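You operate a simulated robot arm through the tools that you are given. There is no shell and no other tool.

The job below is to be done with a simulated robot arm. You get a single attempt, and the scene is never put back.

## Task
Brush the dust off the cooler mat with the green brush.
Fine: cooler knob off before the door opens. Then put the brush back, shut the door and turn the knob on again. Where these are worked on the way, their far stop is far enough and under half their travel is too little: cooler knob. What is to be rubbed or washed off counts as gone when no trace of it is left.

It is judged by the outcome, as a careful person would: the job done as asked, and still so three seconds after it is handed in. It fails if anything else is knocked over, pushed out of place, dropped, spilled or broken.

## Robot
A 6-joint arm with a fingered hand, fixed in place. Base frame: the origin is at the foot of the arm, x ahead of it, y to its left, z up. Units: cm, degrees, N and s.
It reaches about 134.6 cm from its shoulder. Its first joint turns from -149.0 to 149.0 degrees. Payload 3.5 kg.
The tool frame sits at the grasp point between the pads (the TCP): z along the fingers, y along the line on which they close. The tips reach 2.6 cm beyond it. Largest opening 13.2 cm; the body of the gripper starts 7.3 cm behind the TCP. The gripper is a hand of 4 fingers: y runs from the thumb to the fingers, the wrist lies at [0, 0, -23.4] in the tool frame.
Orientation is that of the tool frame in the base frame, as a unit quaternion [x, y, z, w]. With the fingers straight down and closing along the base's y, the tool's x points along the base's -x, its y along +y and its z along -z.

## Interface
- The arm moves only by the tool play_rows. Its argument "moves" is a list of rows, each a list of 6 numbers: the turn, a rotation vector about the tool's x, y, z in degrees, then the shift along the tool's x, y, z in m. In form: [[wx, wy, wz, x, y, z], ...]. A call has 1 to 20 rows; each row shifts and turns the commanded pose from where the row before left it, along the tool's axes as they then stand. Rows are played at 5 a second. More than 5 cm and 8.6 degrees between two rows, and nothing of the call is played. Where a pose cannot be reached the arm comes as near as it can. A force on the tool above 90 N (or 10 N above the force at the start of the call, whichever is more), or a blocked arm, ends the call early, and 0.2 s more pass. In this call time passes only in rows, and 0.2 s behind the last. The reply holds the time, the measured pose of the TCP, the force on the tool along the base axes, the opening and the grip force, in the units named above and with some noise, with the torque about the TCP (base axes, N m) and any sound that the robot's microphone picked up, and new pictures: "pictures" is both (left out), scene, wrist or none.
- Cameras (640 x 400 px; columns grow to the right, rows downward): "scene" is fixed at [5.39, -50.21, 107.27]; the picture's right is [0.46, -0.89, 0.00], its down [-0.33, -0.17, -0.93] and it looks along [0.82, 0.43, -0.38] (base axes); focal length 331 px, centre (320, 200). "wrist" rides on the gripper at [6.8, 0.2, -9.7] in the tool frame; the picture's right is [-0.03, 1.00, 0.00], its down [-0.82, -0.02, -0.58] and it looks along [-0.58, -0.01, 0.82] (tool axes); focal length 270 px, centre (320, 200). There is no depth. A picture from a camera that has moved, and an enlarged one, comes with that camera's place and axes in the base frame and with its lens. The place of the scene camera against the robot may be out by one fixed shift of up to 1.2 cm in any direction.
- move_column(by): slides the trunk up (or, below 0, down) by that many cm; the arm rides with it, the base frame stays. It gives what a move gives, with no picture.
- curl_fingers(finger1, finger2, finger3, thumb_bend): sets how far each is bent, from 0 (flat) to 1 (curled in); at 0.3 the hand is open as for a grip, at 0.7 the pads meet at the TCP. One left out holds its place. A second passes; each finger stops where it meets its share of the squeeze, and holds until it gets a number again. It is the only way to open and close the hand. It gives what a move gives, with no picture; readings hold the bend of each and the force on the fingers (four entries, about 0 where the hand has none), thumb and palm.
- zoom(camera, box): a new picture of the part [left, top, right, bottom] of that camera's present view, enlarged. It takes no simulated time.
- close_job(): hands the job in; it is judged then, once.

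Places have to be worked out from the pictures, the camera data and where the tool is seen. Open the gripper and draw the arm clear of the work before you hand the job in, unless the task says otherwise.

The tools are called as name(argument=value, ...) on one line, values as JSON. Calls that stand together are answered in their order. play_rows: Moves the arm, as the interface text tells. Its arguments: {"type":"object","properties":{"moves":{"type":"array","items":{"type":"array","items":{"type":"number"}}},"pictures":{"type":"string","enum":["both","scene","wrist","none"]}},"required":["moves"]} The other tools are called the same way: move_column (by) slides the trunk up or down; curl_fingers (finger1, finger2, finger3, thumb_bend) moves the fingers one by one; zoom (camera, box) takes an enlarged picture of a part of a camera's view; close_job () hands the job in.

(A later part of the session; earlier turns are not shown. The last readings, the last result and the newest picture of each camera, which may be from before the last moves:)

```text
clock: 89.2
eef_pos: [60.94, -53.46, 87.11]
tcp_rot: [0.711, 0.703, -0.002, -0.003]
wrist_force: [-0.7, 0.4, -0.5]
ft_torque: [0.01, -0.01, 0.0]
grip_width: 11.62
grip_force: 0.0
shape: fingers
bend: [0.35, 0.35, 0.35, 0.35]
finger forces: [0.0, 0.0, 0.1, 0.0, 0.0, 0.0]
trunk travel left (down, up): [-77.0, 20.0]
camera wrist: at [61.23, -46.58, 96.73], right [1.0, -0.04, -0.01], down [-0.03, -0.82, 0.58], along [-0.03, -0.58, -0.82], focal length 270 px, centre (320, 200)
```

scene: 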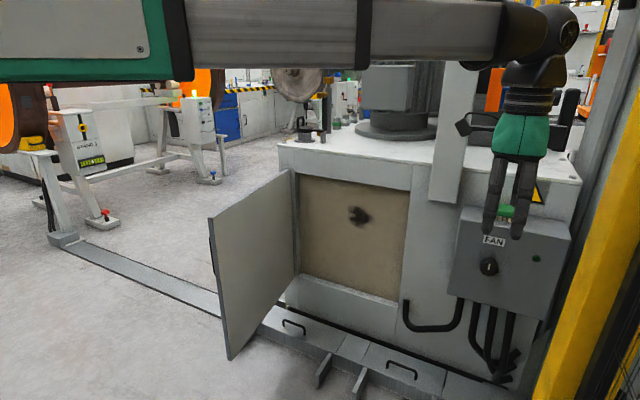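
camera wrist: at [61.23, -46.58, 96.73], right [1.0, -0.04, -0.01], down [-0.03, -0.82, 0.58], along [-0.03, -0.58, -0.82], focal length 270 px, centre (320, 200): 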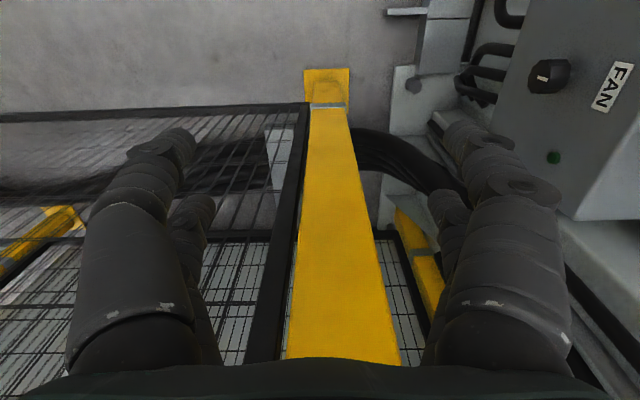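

Fingers now point down at z≈87. I move over toward the brush, to x≈89 first.

play_rows(moves=[[0, 0, 0, 0, 0.04, 0], [0, 0, 0, 0, 0.04, 0], [0, 0, 0, 0, 0.04, 0], [0, 0, 0, 0, 0.04, 0], [0, 0, 0, 0, 0.04, 0], [0, 0, 0, 0, 0.04, 0], [0, 0, 0, 0, 0.04, 0], [0, 0, 0, 0, 0, 0]])

```text
clock: 91.0
eef_pos: [89.09, -53.86, 87.16]
tcp_rot: [0.711, 0.703, -0.002, -0.004]
wrist_force: [0.6, -0.3, 0.8]
ft_torque: [-0.01, 0.01, 0.03]
grip_width: 11.63
grip_force: 0.0
shape: fingers
bend: [0.35, 0.35, 0.35, 0.35]
finger forces: [0.0, 0.0, 0.1, 0.1, 0.1, 0.0]
trunk travel left (down, up): [-77.0, 20.0]
camera wrist: at [89.4, -47.03, 96.73], right [1.0, -0.04, -0.01], down [-0.03, -0.82, 0.58], along [-0.03, -0.58, -0.82], focal length 270 px, centre (320, 200)
```

scene: 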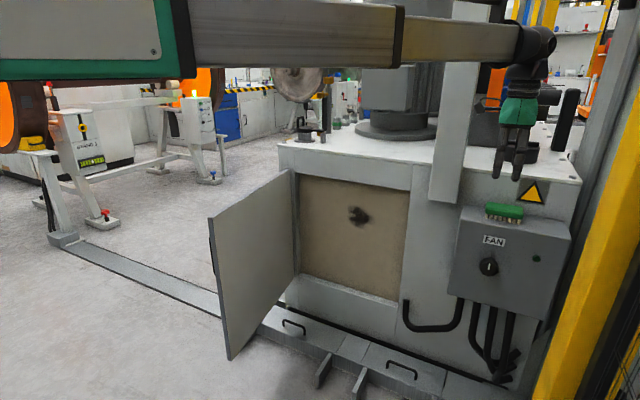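
wrist: 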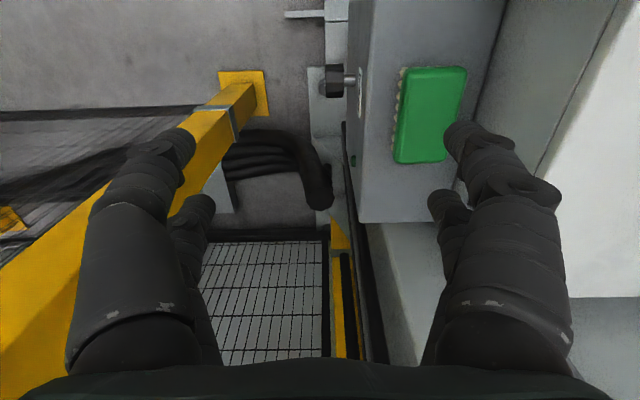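

The brush top spans about x 96–101.6, y -51.5 to -60, top z≈71.5, with the cabinet face just behind at x≈105. Gripping it by its ends (closing along y) keeps the hand clear of the cabinet, so I turn the hand -90° about its axis.

play_rows(moves=[[0, 0, -7.5, 0, 0, 0], [0, 0, -7.5, 0, 0, 0], [0, 0, -7.5, 0, 0, 0], [0, 0, -7.5, 0, 0, 0], [0, 0, -7.5, 0, 0, 0], [0, 0, -7.5, 0, 0, 0], [0, 0, -7.5, 0, 0, 0], [0, 0, -7.5, 0, 0, 0], [0, 0, -7.5, 0, 0, 0], [0, 0, -7.5, 0, 0, 0], [0, 0, -7.5, 0, 0, 0], [0, 0, -7.5, 0, 0, 0], [0, 0, 0, 0, 0, 0]])

```text
clock: 93.8
eef_pos: [89.02, -53.89, 87.06]
tcp_rot: [0.005, 1.0, 0.001, -0.003]
wrist_force: [-0.8, -0.3, 0.0]
ft_torque: [0.02, 0.04, 0.04]
grip_width: 11.62
grip_force: 0.0
shape: fingers
bend: [0.35, 0.35, 0.35, 0.35]
finger forces: [0.1, 0.0, 0.0, 0.0, 0.1, 0.1]
trunk travel left (down, up): [-77.0, 20.0]
camera wrist: at [82.27, -53.59, 96.79], right [0.04, 1.0, 0.0], down [0.82, -0.03, 0.57], along [0.57, -0.02, -0.82], focal length 270 px, centre (320, 200)
```

scene: 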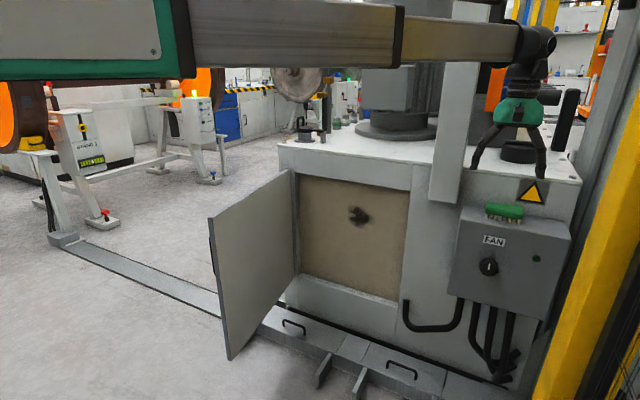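
wrist: 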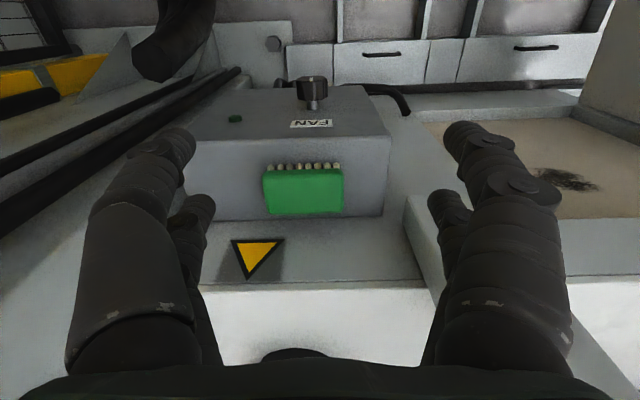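

The hand is now in the original orientation, camera on the robot side. I zoom on the brush.

zoom(camera="wrist", box=[220, 130, 400, 240])

```text
3.56 times, centred on (310, 185) of wrist
camera zoom: at [82.27, -53.59, 96.79], right [0.04, 1.0, 0.0], down [0.82, -0.03, 0.57], along [0.57, -0.02, -0.82], focal length 961 px, centre (356, 253)
```

zoom: 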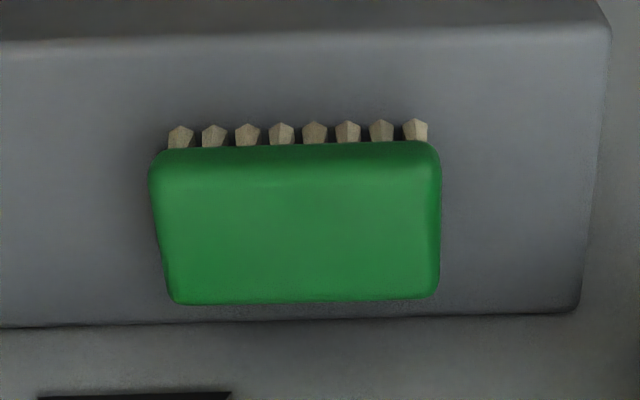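

Brush: centre about [98.9, -55.8], 8.4 cm long, top z≈72.3, body underside ≈69.9, box top ≈67.5. I move above it, then descend partway.

play_rows(moves=[[0, 0, 0, -0.033, -0.006, 0], [0, 0, 0, -0.033, -0.006, 0], [0, 0, 0, -0.032, -0.006, 0], [0, 0, 0, 0, 0, 0]], pictures="none")

move_column(by=-9)

play_rows(moves=[[0, 0, 0, 0, 0, 0]])

```text
clock: 94.8
eef_pos: [98.9, -55.66, 87.13]
tcp_rot: [0.006, 1.0, 0.002, -0.003]
wrist_force: [0.4, -0.1, 0.5]
ft_torque: [0.01, -0.01, 0.01]
grip_width: 11.62
grip_force: 0.0
shape: fingers
bend: [0.35, 0.35, 0.35, 0.35]
finger forces: [0.0, 0.0, 0.0, 0.0, 0.0, 0.1]
out of reach, approached as far as the arm can: row 2
trunk travel left (down, up): [-77.0, 20.0]
```

```text
clock: 96.1
eef_pos: [98.84, -55.64, 78.12]
tcp_rot: [0.006, 1.0, 0.001, -0.004]
wrist_force: [-0.4, 0.4, 0.3]
ft_torque: [0.0, 0.01, 0.0]
grip_width: 11.63
grip_force: 0.0
shape: fingers
bend: [0.35, 0.35, 0.35, 0.35]
finger forces: [0.0, 0.1, 0.1, 0.1, 0.0, 0.0]
trunk travel left (down, up): [-68.0, 29.0]
```

```text
clock: 96.5
eef_pos: [98.94, -55.64, 78.04]
tcp_rot: [0.007, 1.0, 0.0, -0.003]
wrist_force: [-0.7, 0.0, -1.0]
ft_torque: [-0.03, 0.0, 0.01]
grip_width: 11.64
grip_force: 0.1
shape: fingers
bend: [0.35, 0.35, 0.35, 0.35]
finger forces: [0.1, 0.0, 0.1, 0.0, 0.1, 0.0]
trunk travel left (down, up): [-68.0, 29.0]
camera wrist: at [92.07, -55.4, 87.79], right [0.04, 1.0, 0.0], down [0.82, -0.03, 0.57], along [0.57, -0.02, -0.82], focal length 270 px, centre (320, 200)
```

scene: 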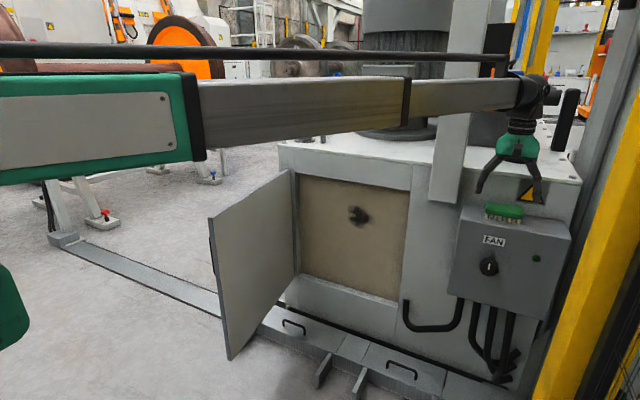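
wrist: 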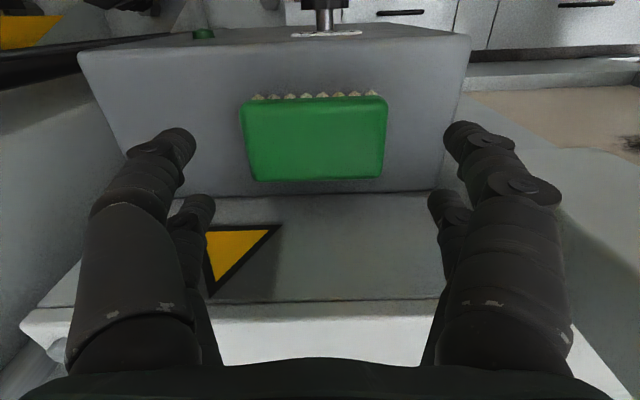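

Consistent: brush centre [99.0, -55.85]. I shift 0.2 cm and descend to TCP z≈71.6.

play_rows(moves=[[0, 0, 0, 0, -0.002, 0], [0, 0, 0, 0, 0, 0]], pictures="none")

move_column(by=-5)

move_column(by=-1.4)

play_rows(moves=[[0, 0, 0, 0, 0, 0]])

```text
clock: 97.1
eef_pos: [98.76, -55.92, 78.05]
tcp_rot: [0.006, 1.0, 0.0, -0.003]
wrist_force: [-0.3, -0.5, 0.2]
ft_torque: [0.01, 0.02, -0.02]
grip_width: 11.62
grip_force: 0.0
shape: fingers
bend: [0.35, 0.35, 0.35, 0.35]
finger forces: [0.0, 0.1, 0.0, 0.1, 0.0, 0.0]
trunk travel left (down, up): [-68.0, 29.0]
```

```text
clock: 98.0
eef_pos: [98.71, -55.9, 73.08]
tcp_rot: [0.006, 1.0, 0.001, -0.003]
wrist_force: [0.1, -0.9, 0.1]
ft_torque: [0.03, 0.0, -0.02]
grip_width: 11.63
grip_force: 0.2
shape: fingers
bend: [0.35, 0.35, 0.35, 0.35]
finger forces: [0.0, 0.0, 0.0, 0.1, 0.0, 0.0]
trunk travel left (down, up): [-63.0, 34.0]
```

```text
clock: 98.6
eef_pos: [98.79, -55.97, 71.84]
tcp_rot: [0.006, 1.0, 0.001, -0.004]
wrist_force: [-0.1, 0.3, 3.6]
ft_torque: [-0.03, -0.02, -0.03]
grip_width: 11.67
grip_force: 2.1
shape: fingers
bend: [0.35, 0.35, 0.35, 0.35]
finger forces: [0.9, 1.2, 1.6, 0.0, 1.1, 0.0]
trunk travel left (down, up): [-61.6, 35.4]
```

```text
clock: 99.0
eef_pos: [98.69, -55.98, 71.75]
tcp_rot: [0.006, 1.0, 0.0, -0.004]
wrist_force: [1.0, 0.8, 4.6]
ft_torque: [-0.06, -0.07, 0.0]
grip_width: 11.68
grip_force: 2.4
shape: fingers
bend: [0.35, 0.35, 0.35, 0.35]
finger forces: [0.8, 1.3, 1.7, 0.0, 1.2, 0.0]
trunk travel left (down, up): [-61.6, 35.4]
camera wrist: at [92.0, -55.6, 81.44], right [0.04, 1.0, 0.0], down [0.82, -0.03, 0.57], along [0.57, -0.02, -0.82], focal length 270 px, centre (320, 200)
```

scene: 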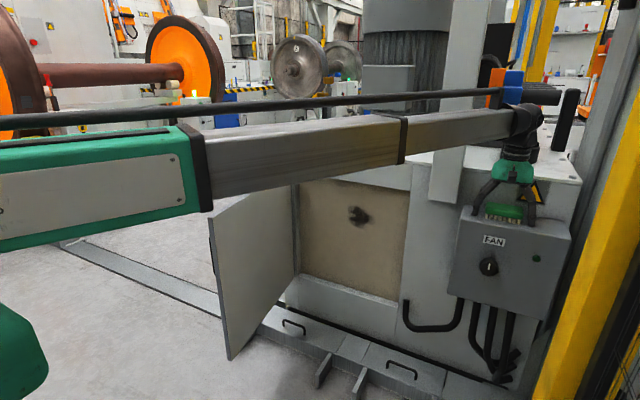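
wrist: 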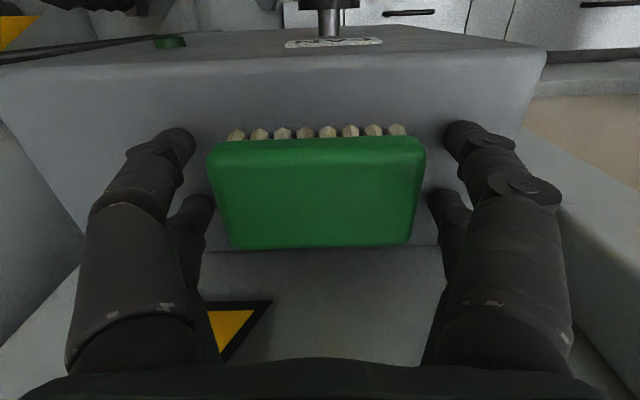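

All four tips lightly touch the box top (open fingers reach further). I raise 0.9 cm so the bristles will stick out past the tips, then close gently.

move_column(by=0.9)

curl_fingers(finger1=0.42, finger2=0.42, finger3=0.42, thumb_bend=0.42)

zoom(camera="wrist", box=[120, 80, 520, 330])

```text
clock: 99.6
eef_pos: [98.75, -55.99, 72.66]
tcp_rot: [0.006, 1.0, 0.0, -0.003]
wrist_force: [-0.4, -0.8, -0.7]
ft_torque: [-0.03, -0.02, 0.0]
grip_width: 11.65
grip_force: 0.0
shape: fingers
bend: [0.35, 0.35, 0.35, 0.35]
finger forces: [0.1, 0.0, 0.1, 0.0, 0.0, 0.0]
trunk travel left (down, up): [-62.5, 34.5]
```

```text
clock: 100.6
eef_pos: [98.81, -55.94, 72.69]
tcp_rot: [0.006, 1.0, 0.001, -0.004]
wrist_force: [0.2, 0.1, 0.4]
ft_torque: [0.0, -0.01, 0.03]
grip_width: 9.37
grip_force: 0.1
shape: fingers
bend: [0.42, 0.42, 0.42, 0.42]
finger forces: [0.0, 0.1, 0.0, 0.1, 0.1, 0.0]
trunk travel left (down, up): [-62.5, 34.5]
```

```text
1.60 times, centred on (320, 205) of wrist
camera zoom: at [92.03, -55.61, 82.29], right [0.04, 1.0, 0.0], down [0.82, -0.03, 0.57], along [0.57, -0.02, -0.82], focal length 432 px, centre (320, 192)
```

zoom: 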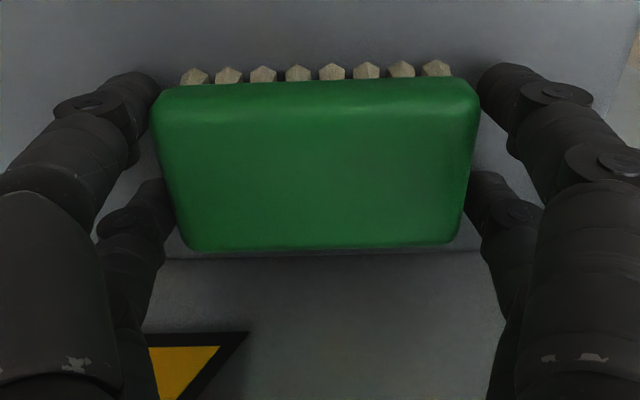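

Nicely centred, fingers just beside the ends. I close to grip.

curl_fingers(finger1=0.55, finger2=0.55, finger3=0.55, thumb_bend=0.55)

zoom(camera="wrist", box=[120, 80, 520, 330])

```text
clock: 101.6
eef_pos: [98.76, -55.82, 72.55]
tcp_rot: [0.006, 1.0, 0.001, -0.004]
wrist_force: [-0.5, -0.2, 0.2]
ft_torque: [0.01, 0.04, 0.01]
grip_width: 8.59
grip_force: 18.5
shape: fingers
bend: [0.43, 0.43, 0.45, 0.49]
finger forces: [9.1, 9.2, 6.6, 0.1, 11.7, 0.0]
trunk travel left (down, up): [-62.5, 34.5]
```

```text
1.60 times, centred on (320, 205) of wrist
camera zoom: at [92.02, -55.62, 82.29], right [0.04, 1.0, 0.0], down [0.82, -0.03, 0.57], along [0.57, -0.02, -0.82], focal length 432 px, centre (320, 192)
```

zoom: 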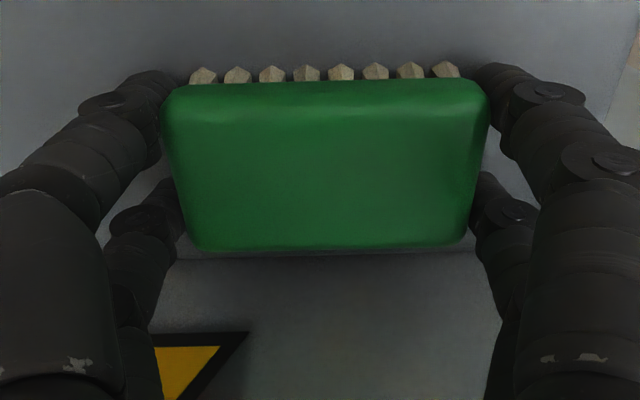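

Firm grip (18 N). I lift 10 cm and check.

move_column(by=10)

play_rows(moves=[[0, 0, 0, 0.02, 0, 0], [0, 0, 0, 0.03, 0, 0], [0, 0, 0, 0.04, 0, 0], [0, 0, 0, 0.04, 0, 0], [0, 0, 0, 0.04, 0, 0], [0, 0, 0, 0.04, 0, 0], [0, 0, 0, 0.03, 0, 0], [0, 0, 0, 0, 0, 0]])

```text
clock: 102.9
eef_pos: [98.83, -55.93, 82.67]
tcp_rot: [0.006, 1.0, 0.001, -0.004]
wrist_force: [0.8, -0.7, -0.5]
ft_torque: [-0.04, 0.0, 0.03]
grip_width: 8.59
grip_force: 17.6
shape: fingers
bend: [0.43, 0.43, 0.45, 0.49]
finger forces: [9.2, 9.3, 6.7, 0.0, 11.6, 0.1]
trunk travel left (down, up): [-72.5, 24.5]
```

```text
clock: 104.7
eef_pos: [74.73, -55.57, 82.58]
tcp_rot: [0.005, 1.0, 0.001, -0.004]
wrist_force: [0.3, 0.3, -1.4]
ft_torque: [0.02, 0.02, 0.01]
grip_width: 8.58
grip_force: 18.4
shape: fingers
bend: [0.43, 0.43, 0.45, 0.49]
finger forces: [9.2, 9.3, 6.7, 0.1, 11.4, 0.0]
trunk travel left (down, up): [-72.5, 24.5]
camera wrist: at [67.91, -55.36, 92.3], right [0.04, 1.0, 0.0], down [0.82, -0.03, 0.57], along [0.57, -0.02, -0.82], focal length 270 px, centre (320, 200)
```

scene: 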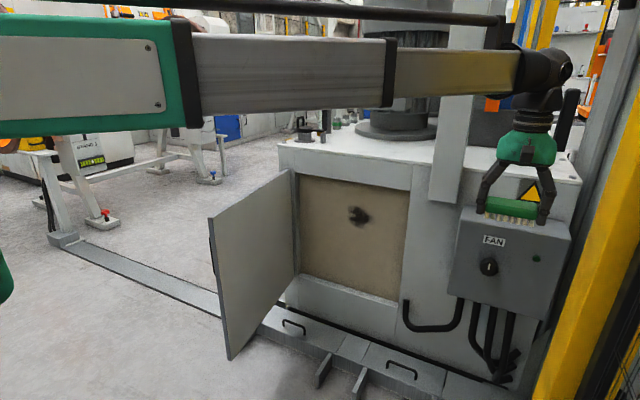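
wrist: 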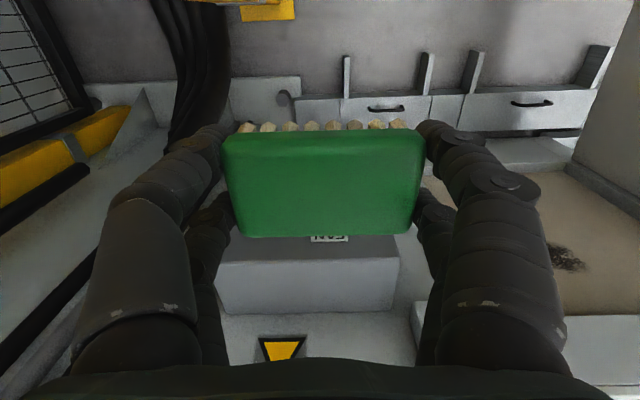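

The brush is held securely. I roll +90° here (so the brush will be upright facing the mat), then move toward y≈-12.

play_rows(moves=[[0, 0, 7.5, 0, 0, 0], [0, 0, 7.5, 0, 0, 0], [0, 0, 7.5, 0, 0, 0], [0, 0, 7.5, 0, 0, 0], [0, 0, 7.5, 0, 0, 0], [0, 0, 7.5, 0, 0, 0], [0, 0, 7.5, 0, 0, 0], [0, 0, 7.5, 0, 0, 0], [0, 0, 7.5, 0, 0, 0], [0, 0, 7.5, 0, 0, 0], [0, 0, 7.5, 0, 0, 0], [0, 0, 7.5, 0, 0, 0], [0, 0, 0, 0, 0, 0]], pictures="none")

play_rows(moves=[[0, 0, 0, 0.038, -0.018, 0], [0, 0, 0, 0.038, -0.018, 0], [0, 0, 0, 0.038, -0.018, 0], [0, 0, 0, 0.038, -0.018, 0], [0, 0, 0, 0.038, -0.018, 0], [0, 0, 0, 0.038, -0.018, 0], [0, 0, 0, 0.038, -0.018, 0], [0, 0, 0, 0.038, -0.018, 0], [0, 0, 0, 0.038, -0.018, 0], [0, 0, 0, 0.038, -0.018, 0], [0, 0, 0, 0.038, -0.018, 0], [0, 0, 0, 0, 0, 0]])

```text
clock: 107.5
eef_pos: [74.81, -55.64, 82.66]
tcp_rot: [0.712, 0.702, -0.002, -0.003]
wrist_force: [-0.2, 0.1, -0.9]
ft_torque: [0.03, 0.02, 0.01]
grip_width: 8.58
grip_force: 18.4
shape: fingers
bend: [0.43, 0.43, 0.45, 0.49]
finger forces: [9.1, 9.2, 6.7, 0.1, 11.4, 0.0]
trunk travel left (down, up): [-72.5, 24.5]
```

```text
clock: 110.1
eef_pos: [55.32, -13.73, 82.66]
tcp_rot: [0.711, 0.703, -0.001, -0.004]
wrist_force: [-0.5, 0.3, 0.0]
ft_torque: [0.0, 0.02, -0.01]
grip_width: 8.59
grip_force: 17.8
shape: fingers
bend: [0.43, 0.43, 0.45, 0.49]
finger forces: [9.1, 9.1, 6.7, 0.1, 11.3, 0.0]
trunk travel left (down, up): [-72.5, 24.5]
camera wrist: at [55.74, -6.77, 92.25], right [1.0, -0.04, -0.01], down [-0.03, -0.82, 0.58], along [-0.03, -0.58, -0.82], focal length 270 px, centre (320, 200)
```

scene: 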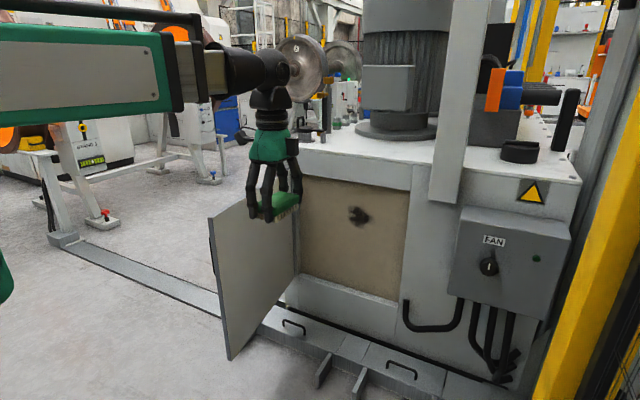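
wrist: 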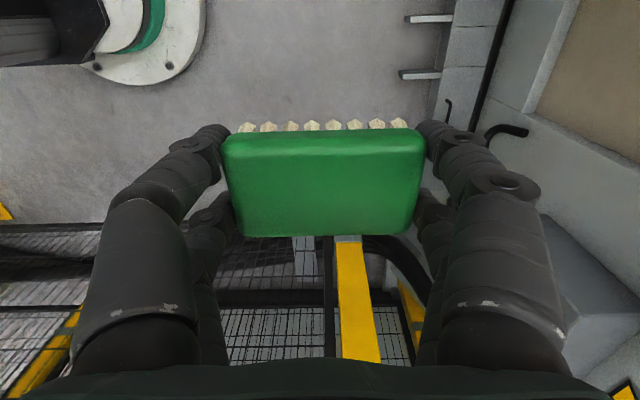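

Now I tilt the hand forward (pivoting about the wrist) so the bristles face the mat.

play_rows(moves=[[-7.5, 0, 0, 0, 0.0306, -0.002], [-7.5, 0, 0, 0, 0.0306, -0.002], [-7.5, 0, 0, 0, 0.0306, -0.002], [-7.5, 0, 0, 0, 0.0306, -0.002], [-7.5, 0, 0, 0, 0.0306, -0.002], [-7.5, 0, 0, 0, 0.0306, -0.002], [-7.5, 0, 0, 0, 0.0306, -0.002], [-7.5, 0, 0, 0, 0.0306, -0.002], [-7.5, 0, 0, 0, 0.0306, -0.002], [-7.5, 0, 0, 0, 0.0306, -0.002], [-7.5, 0, 0, 0, 0.0306, -0.002], [-7.5, 0, 0, 0, 0.0306, -0.002], [0, 0, 0, 0, 0, 0]])

```text
clock: 112.9
eef_pos: [79.05, -13.54, 105.89]
tcp_rot: [0.504, 0.497, 0.496, 0.502]
wrist_force: [0.2, -0.1, -0.9]
ft_torque: [-0.01, 0.02, 0.03]
grip_width: 8.56
grip_force: 18.4
shape: fingers
bend: [0.43, 0.43, 0.46, 0.49]
finger forces: [8.8, 8.8, 6.8, 0.0, 11.3, 0.1]
out of reach, approached as far as the arm can: row 5
trunk travel left (down, up): [-72.5, 24.5]
camera wrist: at [69.43, -6.48, 106.05], right [0.0, -0.03, 1.0], down [-0.59, -0.81, -0.02], along [0.81, -0.59, -0.02], focal length 270 px, centre (320, 200)
```

scene: 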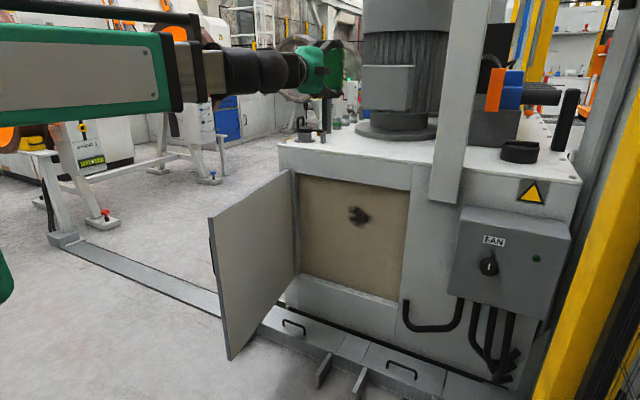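
wrist: 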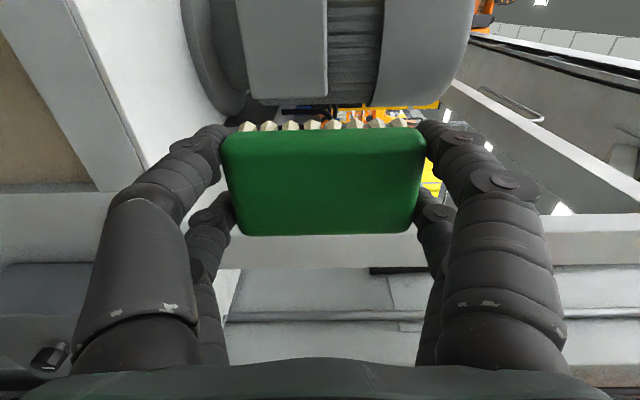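

Brush faces forward. I lower the trunk to dust height (z≈56.6) while still well in front of the mat.

move_column(by=-38)

move_column(by=-11.3)

play_rows(moves=[[0, 0, 0, 0.005, 0, 0]])

```text
clock: 116.6
eef_pos: [78.91, -13.48, 67.85]
tcp_rot: [0.505, 0.497, 0.496, 0.502]
wrist_force: [0.0, 0.0, 0.0]
ft_torque: [0.02, -0.01, 0.0]
grip_width: 8.59
grip_force: 18.0
shape: fingers
bend: [0.43, 0.43, 0.46, 0.49]
finger forces: [8.9, 8.7, 6.8, 0.0, 11.2, 0.0]
trunk travel left (down, up): [-34.5, 62.5]
```

```text
clock: 118.0
eef_pos: [78.98, -13.38, 56.61]
tcp_rot: [0.505, 0.498, 0.497, 0.5]
wrist_force: [0.2, -0.2, -0.8]
ft_torque: [-0.01, 0.03, -0.02]
grip_width: 8.57
grip_force: 17.0
shape: fingers
bend: [0.43, 0.43, 0.46, 0.49]
finger forces: [8.7, 8.7, 6.8, 0.0, 11.3, 0.0]
trunk travel left (down, up): [-23.2, 73.8]
```

```text
clock: 118.4
eef_pos: [78.92, -13.02, 56.65]
tcp_rot: [0.504, 0.499, 0.496, 0.501]
wrist_force: [0.0, -0.5, -0.6]
ft_torque: [0.0, 0.01, 0.02]
grip_width: 8.55
grip_force: 18.4
shape: fingers
bend: [0.43, 0.43, 0.46, 0.49]
finger forces: [8.8, 8.7, 6.8, 0.0, 11.3, 0.1]
trunk travel left (down, up): [-23.2, 73.8]
camera wrist: at [69.36, -5.98, 56.74], right [0.0, -0.03, 1.0], down [-0.59, -0.81, -0.02], along [0.81, -0.59, -0.02], focal length 270 px, centre (320, 200)
```

scene: 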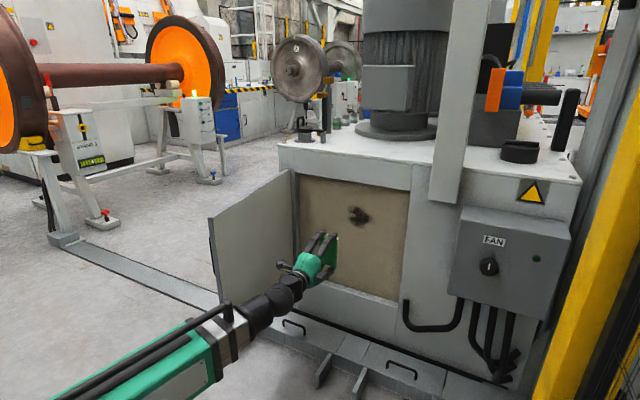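
wrist: 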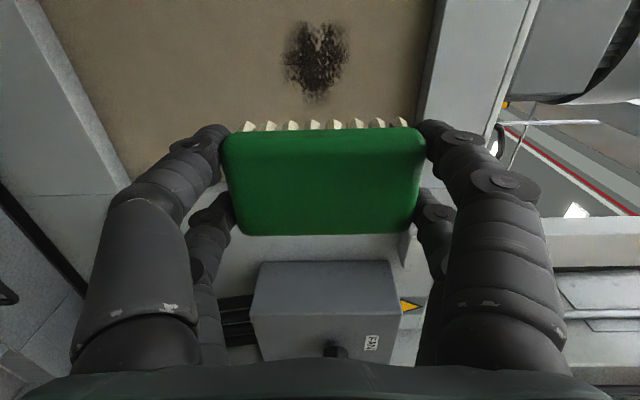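

Dust spans about y -17 to -8, z 51.7 to 60.2 on the mat (x≈107). I approach beside the patch at y≈-20, x≈99.

play_rows(moves=[[0, 0, 0, -0.014, 0, 0.04], [0, 0, 0, -0.014, 0, 0.04], [0, 0, 0, -0.014, 0, 0.04], [0, 0, 0, -0.014, 0, 0.04], [0, 0, 0, -0.014, 0, 0.04], [0, 0, 0, 0, 0, 0]])

```text
clock: 119.8
eef_pos: [98.75, -20.1, 56.57]
tcp_rot: [0.504, 0.498, 0.496, 0.502]
wrist_force: [-0.1, 0.0, -0.8]
ft_torque: [-0.01, 0.01, -0.01]
grip_width: 8.57
grip_force: 18.0
shape: fingers
bend: [0.43, 0.43, 0.46, 0.49]
finger forces: [8.8, 8.7, 6.8, 0.0, 11.3, 0.1]
trunk travel left (down, up): [-23.2, 73.8]
camera wrist: at [89.28, -13.14, 56.75], right [0.0, -0.03, 1.0], down [-0.59, -0.81, -0.02], along [0.81, -0.59, -0.02], focal length 270 px, centre (320, 200)
```

scene: 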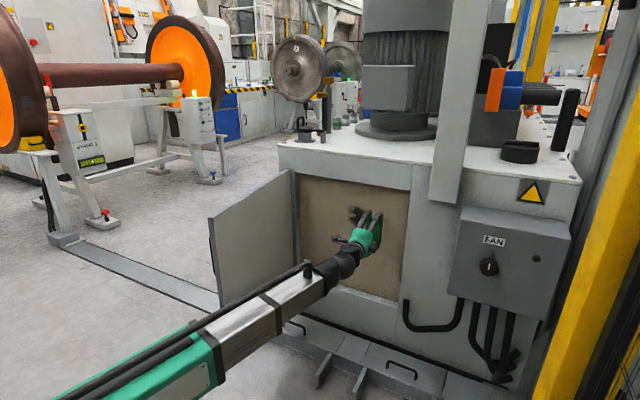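
wrist: 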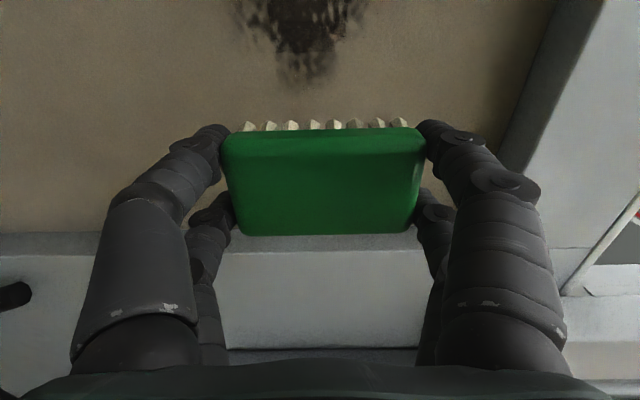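

I advance slowly until the bristles touch the mat.

play_rows(moves=[[0, 0, 0, 0, 0, 0.01], [0, 0, 0, 0, 0, 0.01], [0, 0, 0, 0, 0, 0.005], [0, 0, 0, 0, 0, 0.005], [0, 0, 0, 0, 0, 0.005], [0, 0, 0, 0, 0, 0]], pictures="wrist")

```text
clock: 121.2
eef_pos: [102.28, -20.13, 56.54]
tcp_rot: [0.504, 0.498, 0.497, 0.502]
wrist_force: [0.1, -0.5, -0.3]
ft_torque: [-0.02, 0.01, -0.01]
grip_width: 8.52
grip_force: 17.7
shape: fingers
bend: [0.43, 0.43, 0.46, 0.49]
finger forces: [8.7, 8.8, 6.7, 0.0, 11.3, 0.1]
trunk travel left (down, up): [-23.2, 73.8]
camera wrist: at [92.79, -13.3, 56.75], right [0.0, -0.03, 1.0], down [-0.59, -0.81, -0.02], along [0.81, -0.59, -0.02], focal length 270 px, centre (320, 200)
```

wrist: 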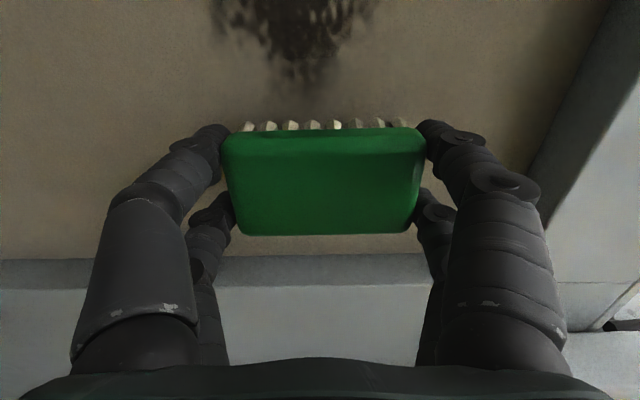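

No contact yet. I go on in 0.3 cm steps.

play_rows(moves=[[0, 0, 0, 0, 0, 0.003], [0, 0, 0, 0, 0, 0.003], [0, 0, 0, 0, 0, 0.003], [0, 0, 0, 0, 0, 0]], pictures="wrist")

```text
clock: 122.2
eef_pos: [103.33, -20.15, 56.6]
tcp_rot: [0.504, 0.498, 0.496, 0.502]
wrist_force: [0.3, 1.1, -1.0]
ft_torque: [0.02, 0.01, 0.02]
grip_width: 8.57
grip_force: 17.0
shape: fingers
bend: [0.43, 0.43, 0.46, 0.49]
finger forces: [8.8, 8.8, 6.8, 0.0, 11.2, 0.1]
trunk travel left (down, up): [-23.2, 73.8]
camera wrist: at [93.8, -13.24, 56.73], right [0.01, -0.03, 1.0], down [-0.59, -0.81, -0.02], along [0.81, -0.59, -0.02], focal length 270 px, centre (320, 200)
```

wrist: 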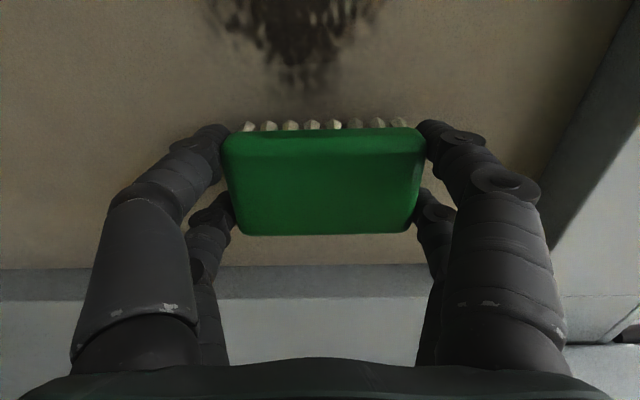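

Still no contact; I continue.

play_rows(moves=[[0, 0, 0, 0, 0, 0.003], [0, 0, 0, 0, 0, 0.003], [0, 0, 0, 0, 0, 0.003], [0, 0, 0, 0, 0, 0.003], [0, 0, 0, 0, 0, 0]], pictures="wrist")

```text
clock: 123.4
eef_pos: [104.38, -20.28, 56.42]
tcp_rot: [0.505, 0.498, 0.495, 0.502]
wrist_force: [-16.2, -0.6, -5.8]
ft_torque: [-0.01, -0.11, 0.16]
grip_width: 8.59
grip_force: 18.7
shape: fingers
bend: [0.43, 0.43, 0.45, 0.49]
finger forces: [8.3, 7.9, 7.7, 0.0, 13.7, 0.0]
trunk travel left (down, up): [-23.2, 73.8]
camera wrist: at [94.86, -13.25, 56.75], right [0.0, -0.03, 1.0], down [-0.59, -0.81, -0.02], along [0.81, -0.59, -0.02], focal length 270 px, centre (320, 200)
```

wrist: 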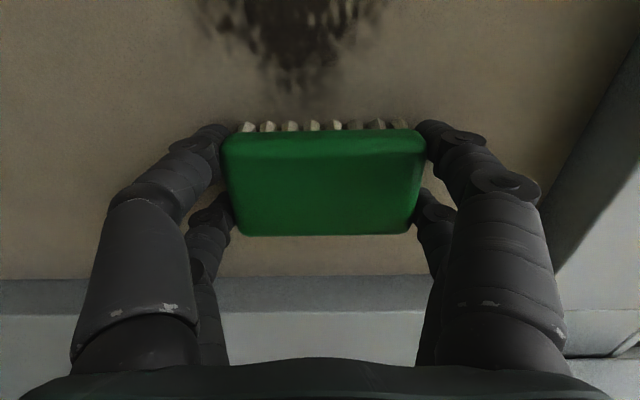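

Contact with ~16 N at x≈104.4. I ease back slightly and stroke across the patch toward +y.

play_rows(moves=[[0, 0, 0, 0, 0, -0.001], [0, 0, 0, 0.015, 0, -0.0002], [0, 0, 0, 0.015, 0, -0.0002], [0, 0, 0, 0.015, 0, -0.0002], [0, 0, 0, 0.015, 0, -0.0002], [0, 0, 0, 0.015, 0, -0.0002], [0, 0, 0, 0.015, 0, -0.0002], [0, 0, 0, 0.015, 0, -0.0002], [0, 0, 0, 0.015, 0, -0.0002], [0, 0, 0, 0.015, 0, -0.0002], [0, 0, 0, 0.015, 0, -0.0002], [0, 0, 0, 0.015, 0, -0.0002], [0, 0, 0, 0, 0, 0]])

```text
clock: 126.2
eef_pos: [104.31, -3.64, 56.59]
tcp_rot: [0.505, 0.498, 0.496, 0.501]
wrist_force: [-3.7, -1.1, -0.6]
ft_torque: [0.06, -0.1, 0.07]
grip_width: 8.6
grip_force: 18.7
shape: fingers
bend: [0.43, 0.43, 0.46, 0.5]
finger forces: [8.9, 9.0, 6.7, 0.0, 11.6, 0.0]
trunk travel left (down, up): [-23.2, 73.8]
camera wrist: at [94.76, 3.37, 56.72], right [0.01, -0.03, 1.0], down [-0.59, -0.81, -0.02], along [0.81, -0.59, -0.02], focal length 270 px, centre (320, 200)
```

scene: 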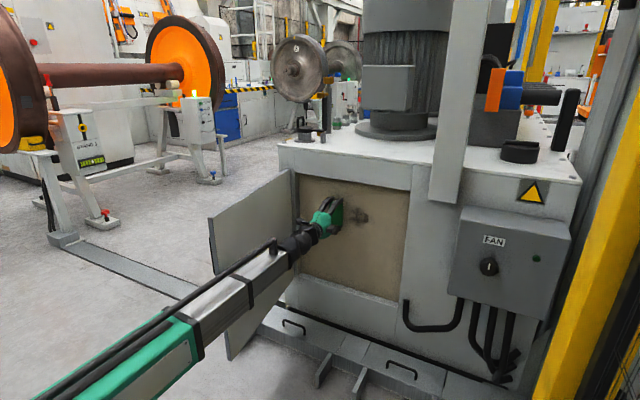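
wrist: 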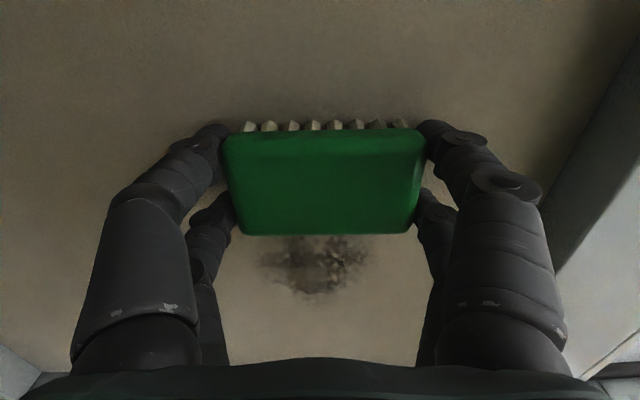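

The patch has clearly faded after one pass. I stroke back and forth again with slight pressure.

play_rows(moves=[[0, 0, 0, -0.015, 0, 0.0007], [0, 0, 0, -0.015, 0, 0.0002], [0, 0, 0, -0.015, 0, 0.0002], [0, 0, 0, -0.015, 0, 0.0002], [0, 0, 0, -0.015, 0, 0.0002], [0, 0, 0, -0.015, 0, 0.0002], [0, 0, 0, -0.015, 0, 0.0002], [0, 0, 0, -0.015, 0, 0.0002], [0, 0, 0, -0.015, 0, 0.0002], [0, 0, 0, -0.015, 0, 0.0002], [0, 0, 0, 0.015, 0, -0.0002], [0, 0, 0, 0.015, 0, -0.0002], [0, 0, 0, 0.015, 0, -0.0002], [0, 0, 0, 0.015, 0, -0.0002], [0, 0, 0, 0.015, 0, -0.0002], [0, 0, 0, 0.015, 0, -0.0002], [0, 0, 0, 0.015, 0, -0.0002], [0, 0, 0, 0.015, 0, -0.0002], [0, 0, 0, 0.015, 0, -0.0002], [0, 0, 0, 0.015, 0, -0.0002]])

```text
clock: 130.4
eef_pos: [104.47, -3.83, 56.59]
tcp_rot: [0.504, 0.498, 0.497, 0.501]
wrist_force: [-7.6, -2.5, -0.9]
ft_torque: [0.06, -0.09, 0.05]
grip_width: 8.58
grip_force: 18.6
shape: fingers
bend: [0.43, 0.43, 0.46, 0.5]
finger forces: [9.0, 8.8, 7.0, 0.0, 11.8, 0.1]
out of reach, approached as far as the arm can: row 10
trunk travel left (down, up): [-23.2, 73.8]
camera wrist: at [94.82, 3.18, 56.79], right [0.0, -0.03, 1.0], down [-0.59, -0.81, -0.02], along [0.81, -0.59, -0.02], focal length 270 px, centre (320, 200)
```

scene: 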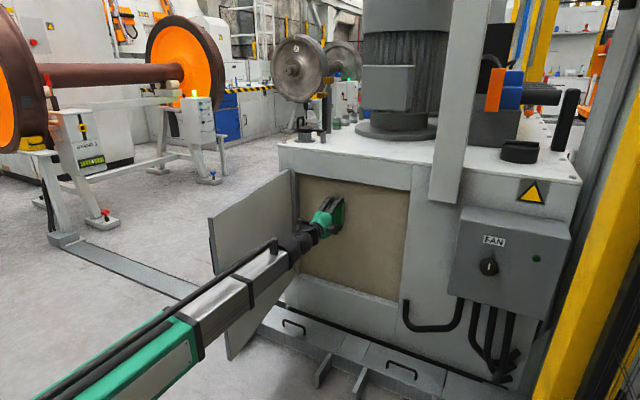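
wrist: 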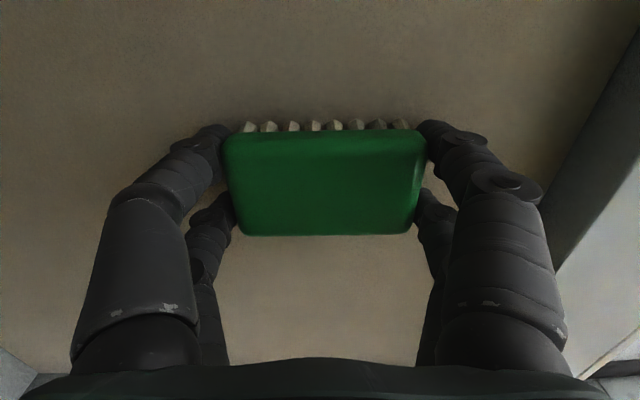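

The patch looks gone; I zoom to verify in both cameras before doing margin passes.

zoom(camera="scene", box=[285, 160, 425, 300])

zoom(camera="wrist", box=[120, 0, 520, 360])

```text
2.86 times, centred on (355, 230) of scene
camera zoom: at [5.39, -50.21, 107.27], right [0.46, -0.89, 0.0], down [-0.33, -0.17, -0.93], along [0.82, 0.43, -0.38], focal length 946 px, centre (220, 114)
```

zoom: 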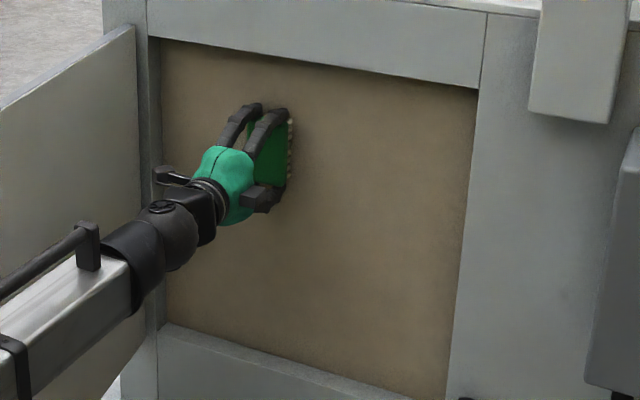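

```text
1.11 times, centred on (320, 180) of wrist
camera zoom: at [94.82, 3.18, 56.79], right [0.0, -0.03, 1.0], down [-0.59, -0.81, -0.02], along [0.81, -0.59, -0.02], focal length 300 px, centre (320, 222)
```

zoom: 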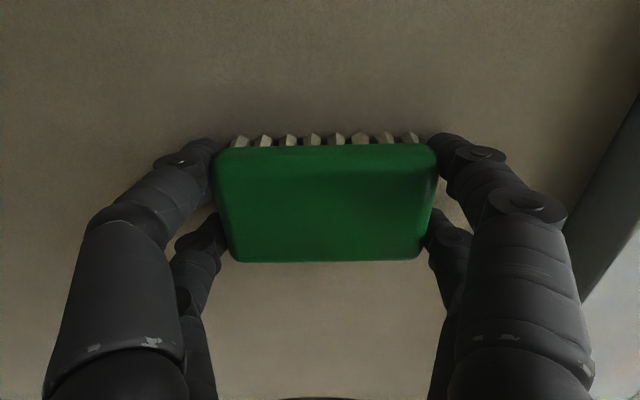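

It looks clean. For margin I do further passes slightly higher and lower than the patch.

play_rows(moves=[[0, 0, 0, 0, 0, -0.006], [0, 0, 0, 0, 0, 0]], pictures="none")

move_column(by=2.3)

play_rows(moves=[[0, 0, 0, 0, 0, 0.006], [0, 0, 0, -0.015, 0, 0.0002], [0, 0, 0, -0.015, 0, 0.0002], [0, 0, 0, -0.015, 0, 0.0002], [0, 0, 0, -0.015, 0, 0.0002], [0, 0, 0, -0.015, 0, 0.0002], [0, 0, 0, -0.015, 0, 0.0002], [0, 0, 0, -0.015, 0, 0.0002], [0, 0, 0, -0.015, 0, 0.0002], [0, 0, 0, -0.015, 0, 0.0002], [0, 0, 0, -0.015, 0, 0.0002], [0, 0, 0, 0, 0, 0]], pictures="none")

play_rows(moves=[[0, 0, 0, 0, 0, -0.006], [0, 0, 0, 0, 0, 0]], pictures="wrist")

move_column(by=-4.6)

```text
clock: 131.0
eef_pos: [103.93, -3.77, 56.53]
tcp_rot: [0.503, 0.497, 0.498, 0.502]
wrist_force: [-0.4, -0.6, -0.7]
ft_torque: [0.02, 0.01, -0.03]
grip_width: 8.56
grip_force: 18.2
shape: fingers
bend: [0.43, 0.43, 0.46, 0.5]
finger forces: [9.0, 8.9, 7.1, 0.0, 11.4, 0.1]
trunk travel left (down, up): [-23.2, 73.8]
```

```text
clock: 131.7
eef_pos: [103.93, -3.76, 58.93]
tcp_rot: [0.504, 0.497, 0.497, 0.502]
wrist_force: [0.5, 0.1, -0.6]
ft_torque: [-0.01, 0.02, -0.02]
grip_width: 8.58
grip_force: 18.0
shape: fingers
bend: [0.43, 0.43, 0.46, 0.5]
finger forces: [8.9, 9.0, 7.1, 0.0, 11.4, 0.0]
trunk travel left (down, up): [-25.5, 71.5]
```

```text
clock: 134.3
eef_pos: [104.34, -18.98, 58.95]
tcp_rot: [0.504, 0.498, 0.496, 0.502]
wrist_force: [-10.4, 4.7, -1.1]
ft_torque: [-0.05, 0.01, 0.19]
grip_width: 8.58
grip_force: 18.2
shape: fingers
bend: [0.43, 0.43, 0.46, 0.5]
finger forces: [9.1, 9.0, 7.2, 0.0, 11.9, 0.0]
trunk travel left (down, up): [-25.5, 71.5]
```

```text
clock: 134.9
eef_pos: [103.79, -18.83, 58.97]
tcp_rot: [0.504, 0.497, 0.497, 0.502]
wrist_force: [1.0, 0.7, -1.6]
ft_torque: [0.02, 0.03, 0.01]
grip_width: 8.58
grip_force: 18.1
shape: fingers
bend: [0.43, 0.43, 0.46, 0.5]
finger forces: [9.2, 8.9, 7.4, 0.0, 11.5, 0.0]
trunk travel left (down, up): [-25.5, 71.5]
camera wrist: at [94.21, -11.87, 59.09], right [0.0, -0.03, 1.0], down [-0.59, -0.81, -0.02], along [0.81, -0.59, -0.02], focal length 270 px, centre (320, 200)
```

wrist: 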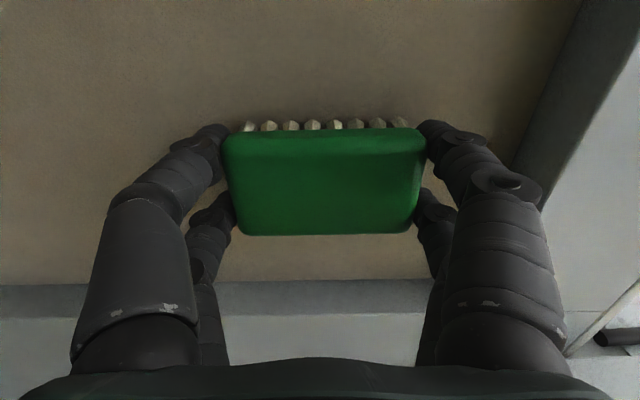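

```text
clock: 135.8
eef_pos: [103.78, -18.86, 54.29]
tcp_rot: [0.503, 0.497, 0.497, 0.502]
wrist_force: [0.2, -0.2, -1.3]
ft_torque: [0.01, 0.01, 0.0]
grip_width: 8.58
grip_force: 18.6
shape: fingers
bend: [0.43, 0.43, 0.46, 0.5]
finger forces: [9.2, 8.9, 7.3, 0.0, 11.5, 0.0]
trunk travel left (down, up): [-20.9, 76.1]
```

Upper pass done at ~10 N. Now the lower pass at z≈54.3, forth and back, then I back away to inspect.

play_rows(moves=[[0, 0, 0, 0, 0, 0.006], [0, 0, 0, 0.015, 0, -0.0002], [0, 0, 0, 0.015, 0, -0.0002], [0, 0, 0, 0.015, 0, -0.0002], [0, 0, 0, 0.015, 0, -0.0002], [0, 0, 0, 0.015, 0, -0.0002], [0, 0, 0, 0.015, 0, -0.0002], [0, 0, 0, 0.015, 0, -0.0002], [0, 0, 0, 0.015, 0, -0.0002], [0, 0, 0, 0.015, 0, -0.0002], [0, 0, 0, 0, 0, 0]], pictures="none")

play_rows(moves=[[0, 0, 0, 0, 0, -0.01], [0, 0, 0, 0, 0, -0.03], [0, 0, 0, 0, 0, -0.04], [0, 0, 0, 0, 0, -0.04], [0, 0, 0, 0, 0, -0.04], [0, 0, 0, 0, 0, -0.04], [0, 0, 0, 0, 0, -0.03], [0, 0, 0, 0, 0, 0]])

zoom(camera="scene", box=[285, 160, 425, 300])

zoom(camera="wrist", box=[120, 0, 480, 140])

```text
clock: 138.2
eef_pos: [104.17, -5.46, 54.39]
tcp_rot: [0.504, 0.497, 0.497, 0.502]
wrist_force: [0.0, -0.5, -0.4]
ft_torque: [0.03, 0.04, 0.04]
grip_width: 8.56
grip_force: 18.9
shape: fingers
bend: [0.43, 0.43, 0.46, 0.5]
finger forces: [9.1, 9.0, 7.3, 0.0, 11.5, 0.0]
trunk travel left (down, up): [-20.9, 76.1]
```

```text
clock: 140.0
eef_pos: [81.34, -5.29, 54.29]
tcp_rot: [0.504, 0.497, 0.497, 0.503]
wrist_force: [0.5, 0.4, -1.6]
ft_torque: [-0.03, 0.01, -0.04]
grip_width: 8.59
grip_force: 18.2
shape: fingers
bend: [0.43, 0.43, 0.46, 0.5]
finger forces: [9.1, 8.9, 7.3, 0.1, 11.5, 0.0]
trunk travel left (down, up): [-20.9, 76.1]
camera wrist: at [71.73, 1.72, 54.49], right [0.0, -0.03, 1.0], down [-0.59, -0.81, -0.02], along [0.81, -0.59, -0.02], focal length 270 px, centre (320, 200)
```

scene: 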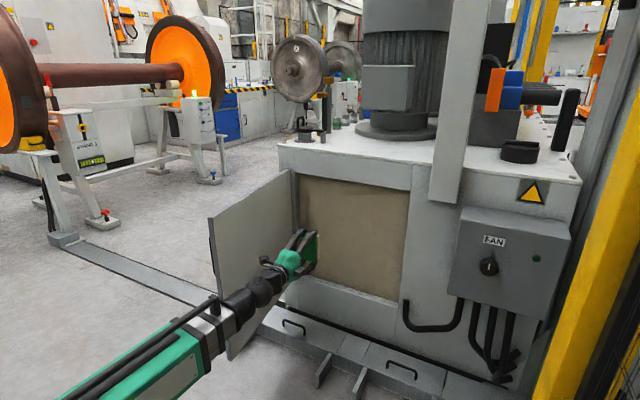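
wrist: 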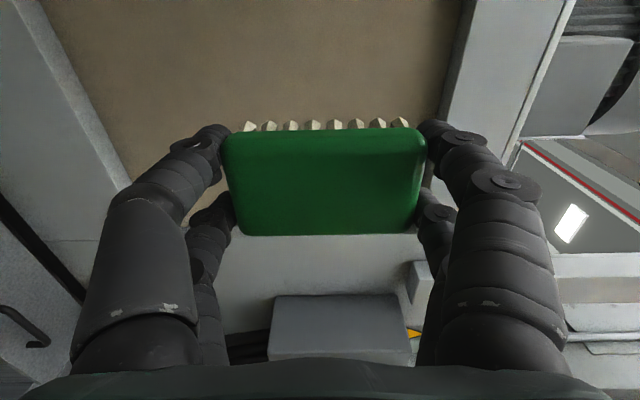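

```text
2.86 times, centred on (355, 230) of scene
camera zoom: at [5.39, -50.21, 107.27], right [0.46, -0.89, 0.0], down [-0.33, -0.17, -0.93], along [0.82, 0.43, -0.38], focal length 946 px, centre (220, 114)
```

zoom: 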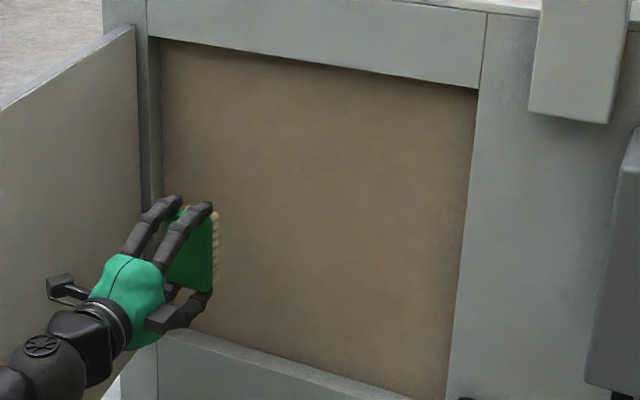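

```text
1.78 times, centred on (300, 70) of wrist
camera zoom: at [71.73, 1.72, 54.49], right [0.0, -0.03, 1.0], down [-0.59, -0.81, -0.02], along [0.81, -0.59, -0.02], focal length 480 px, centre (356, 431)
```

zoom: 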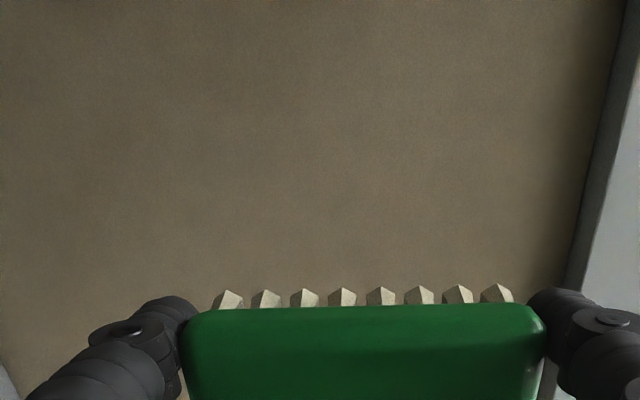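

The mat looks clean, but the lower pass ended with little pressure. I repeat it with firm contact to be sure.

play_rows(moves=[[0, 0, 0, 0, 0, 0.04], [0, 0, 0, 0, 0, 0.04], [0, 0, 0, 0, 0, 0.04], [0, 0, 0, 0, 0, 0.04], [0, 0, 0, 0, 0, 0.04], [0, 0, 0, 0, 0, 0.022], [0, 0, 0, 0, 0, 0.006], [0, 0, 0, 0, 0, 0.003], [0, 0, 0, 0, 0, 0]], pictures="none")

```text
clock: 142.0
eef_pos: [104.35, -5.19, 54.39]
tcp_rot: [0.504, 0.496, 0.498, 0.502]
wrist_force: [-4.0, 0.0, -0.2]
ft_torque: [-0.02, 0.02, 0.11]
grip_width: 8.6
grip_force: 18.7
shape: fingers
bend: [0.43, 0.43, 0.46, 0.5]
finger forces: [9.0, 8.8, 7.4, 0.0, 11.9, 0.0]
trunk travel left (down, up): [-20.9, 76.1]
```

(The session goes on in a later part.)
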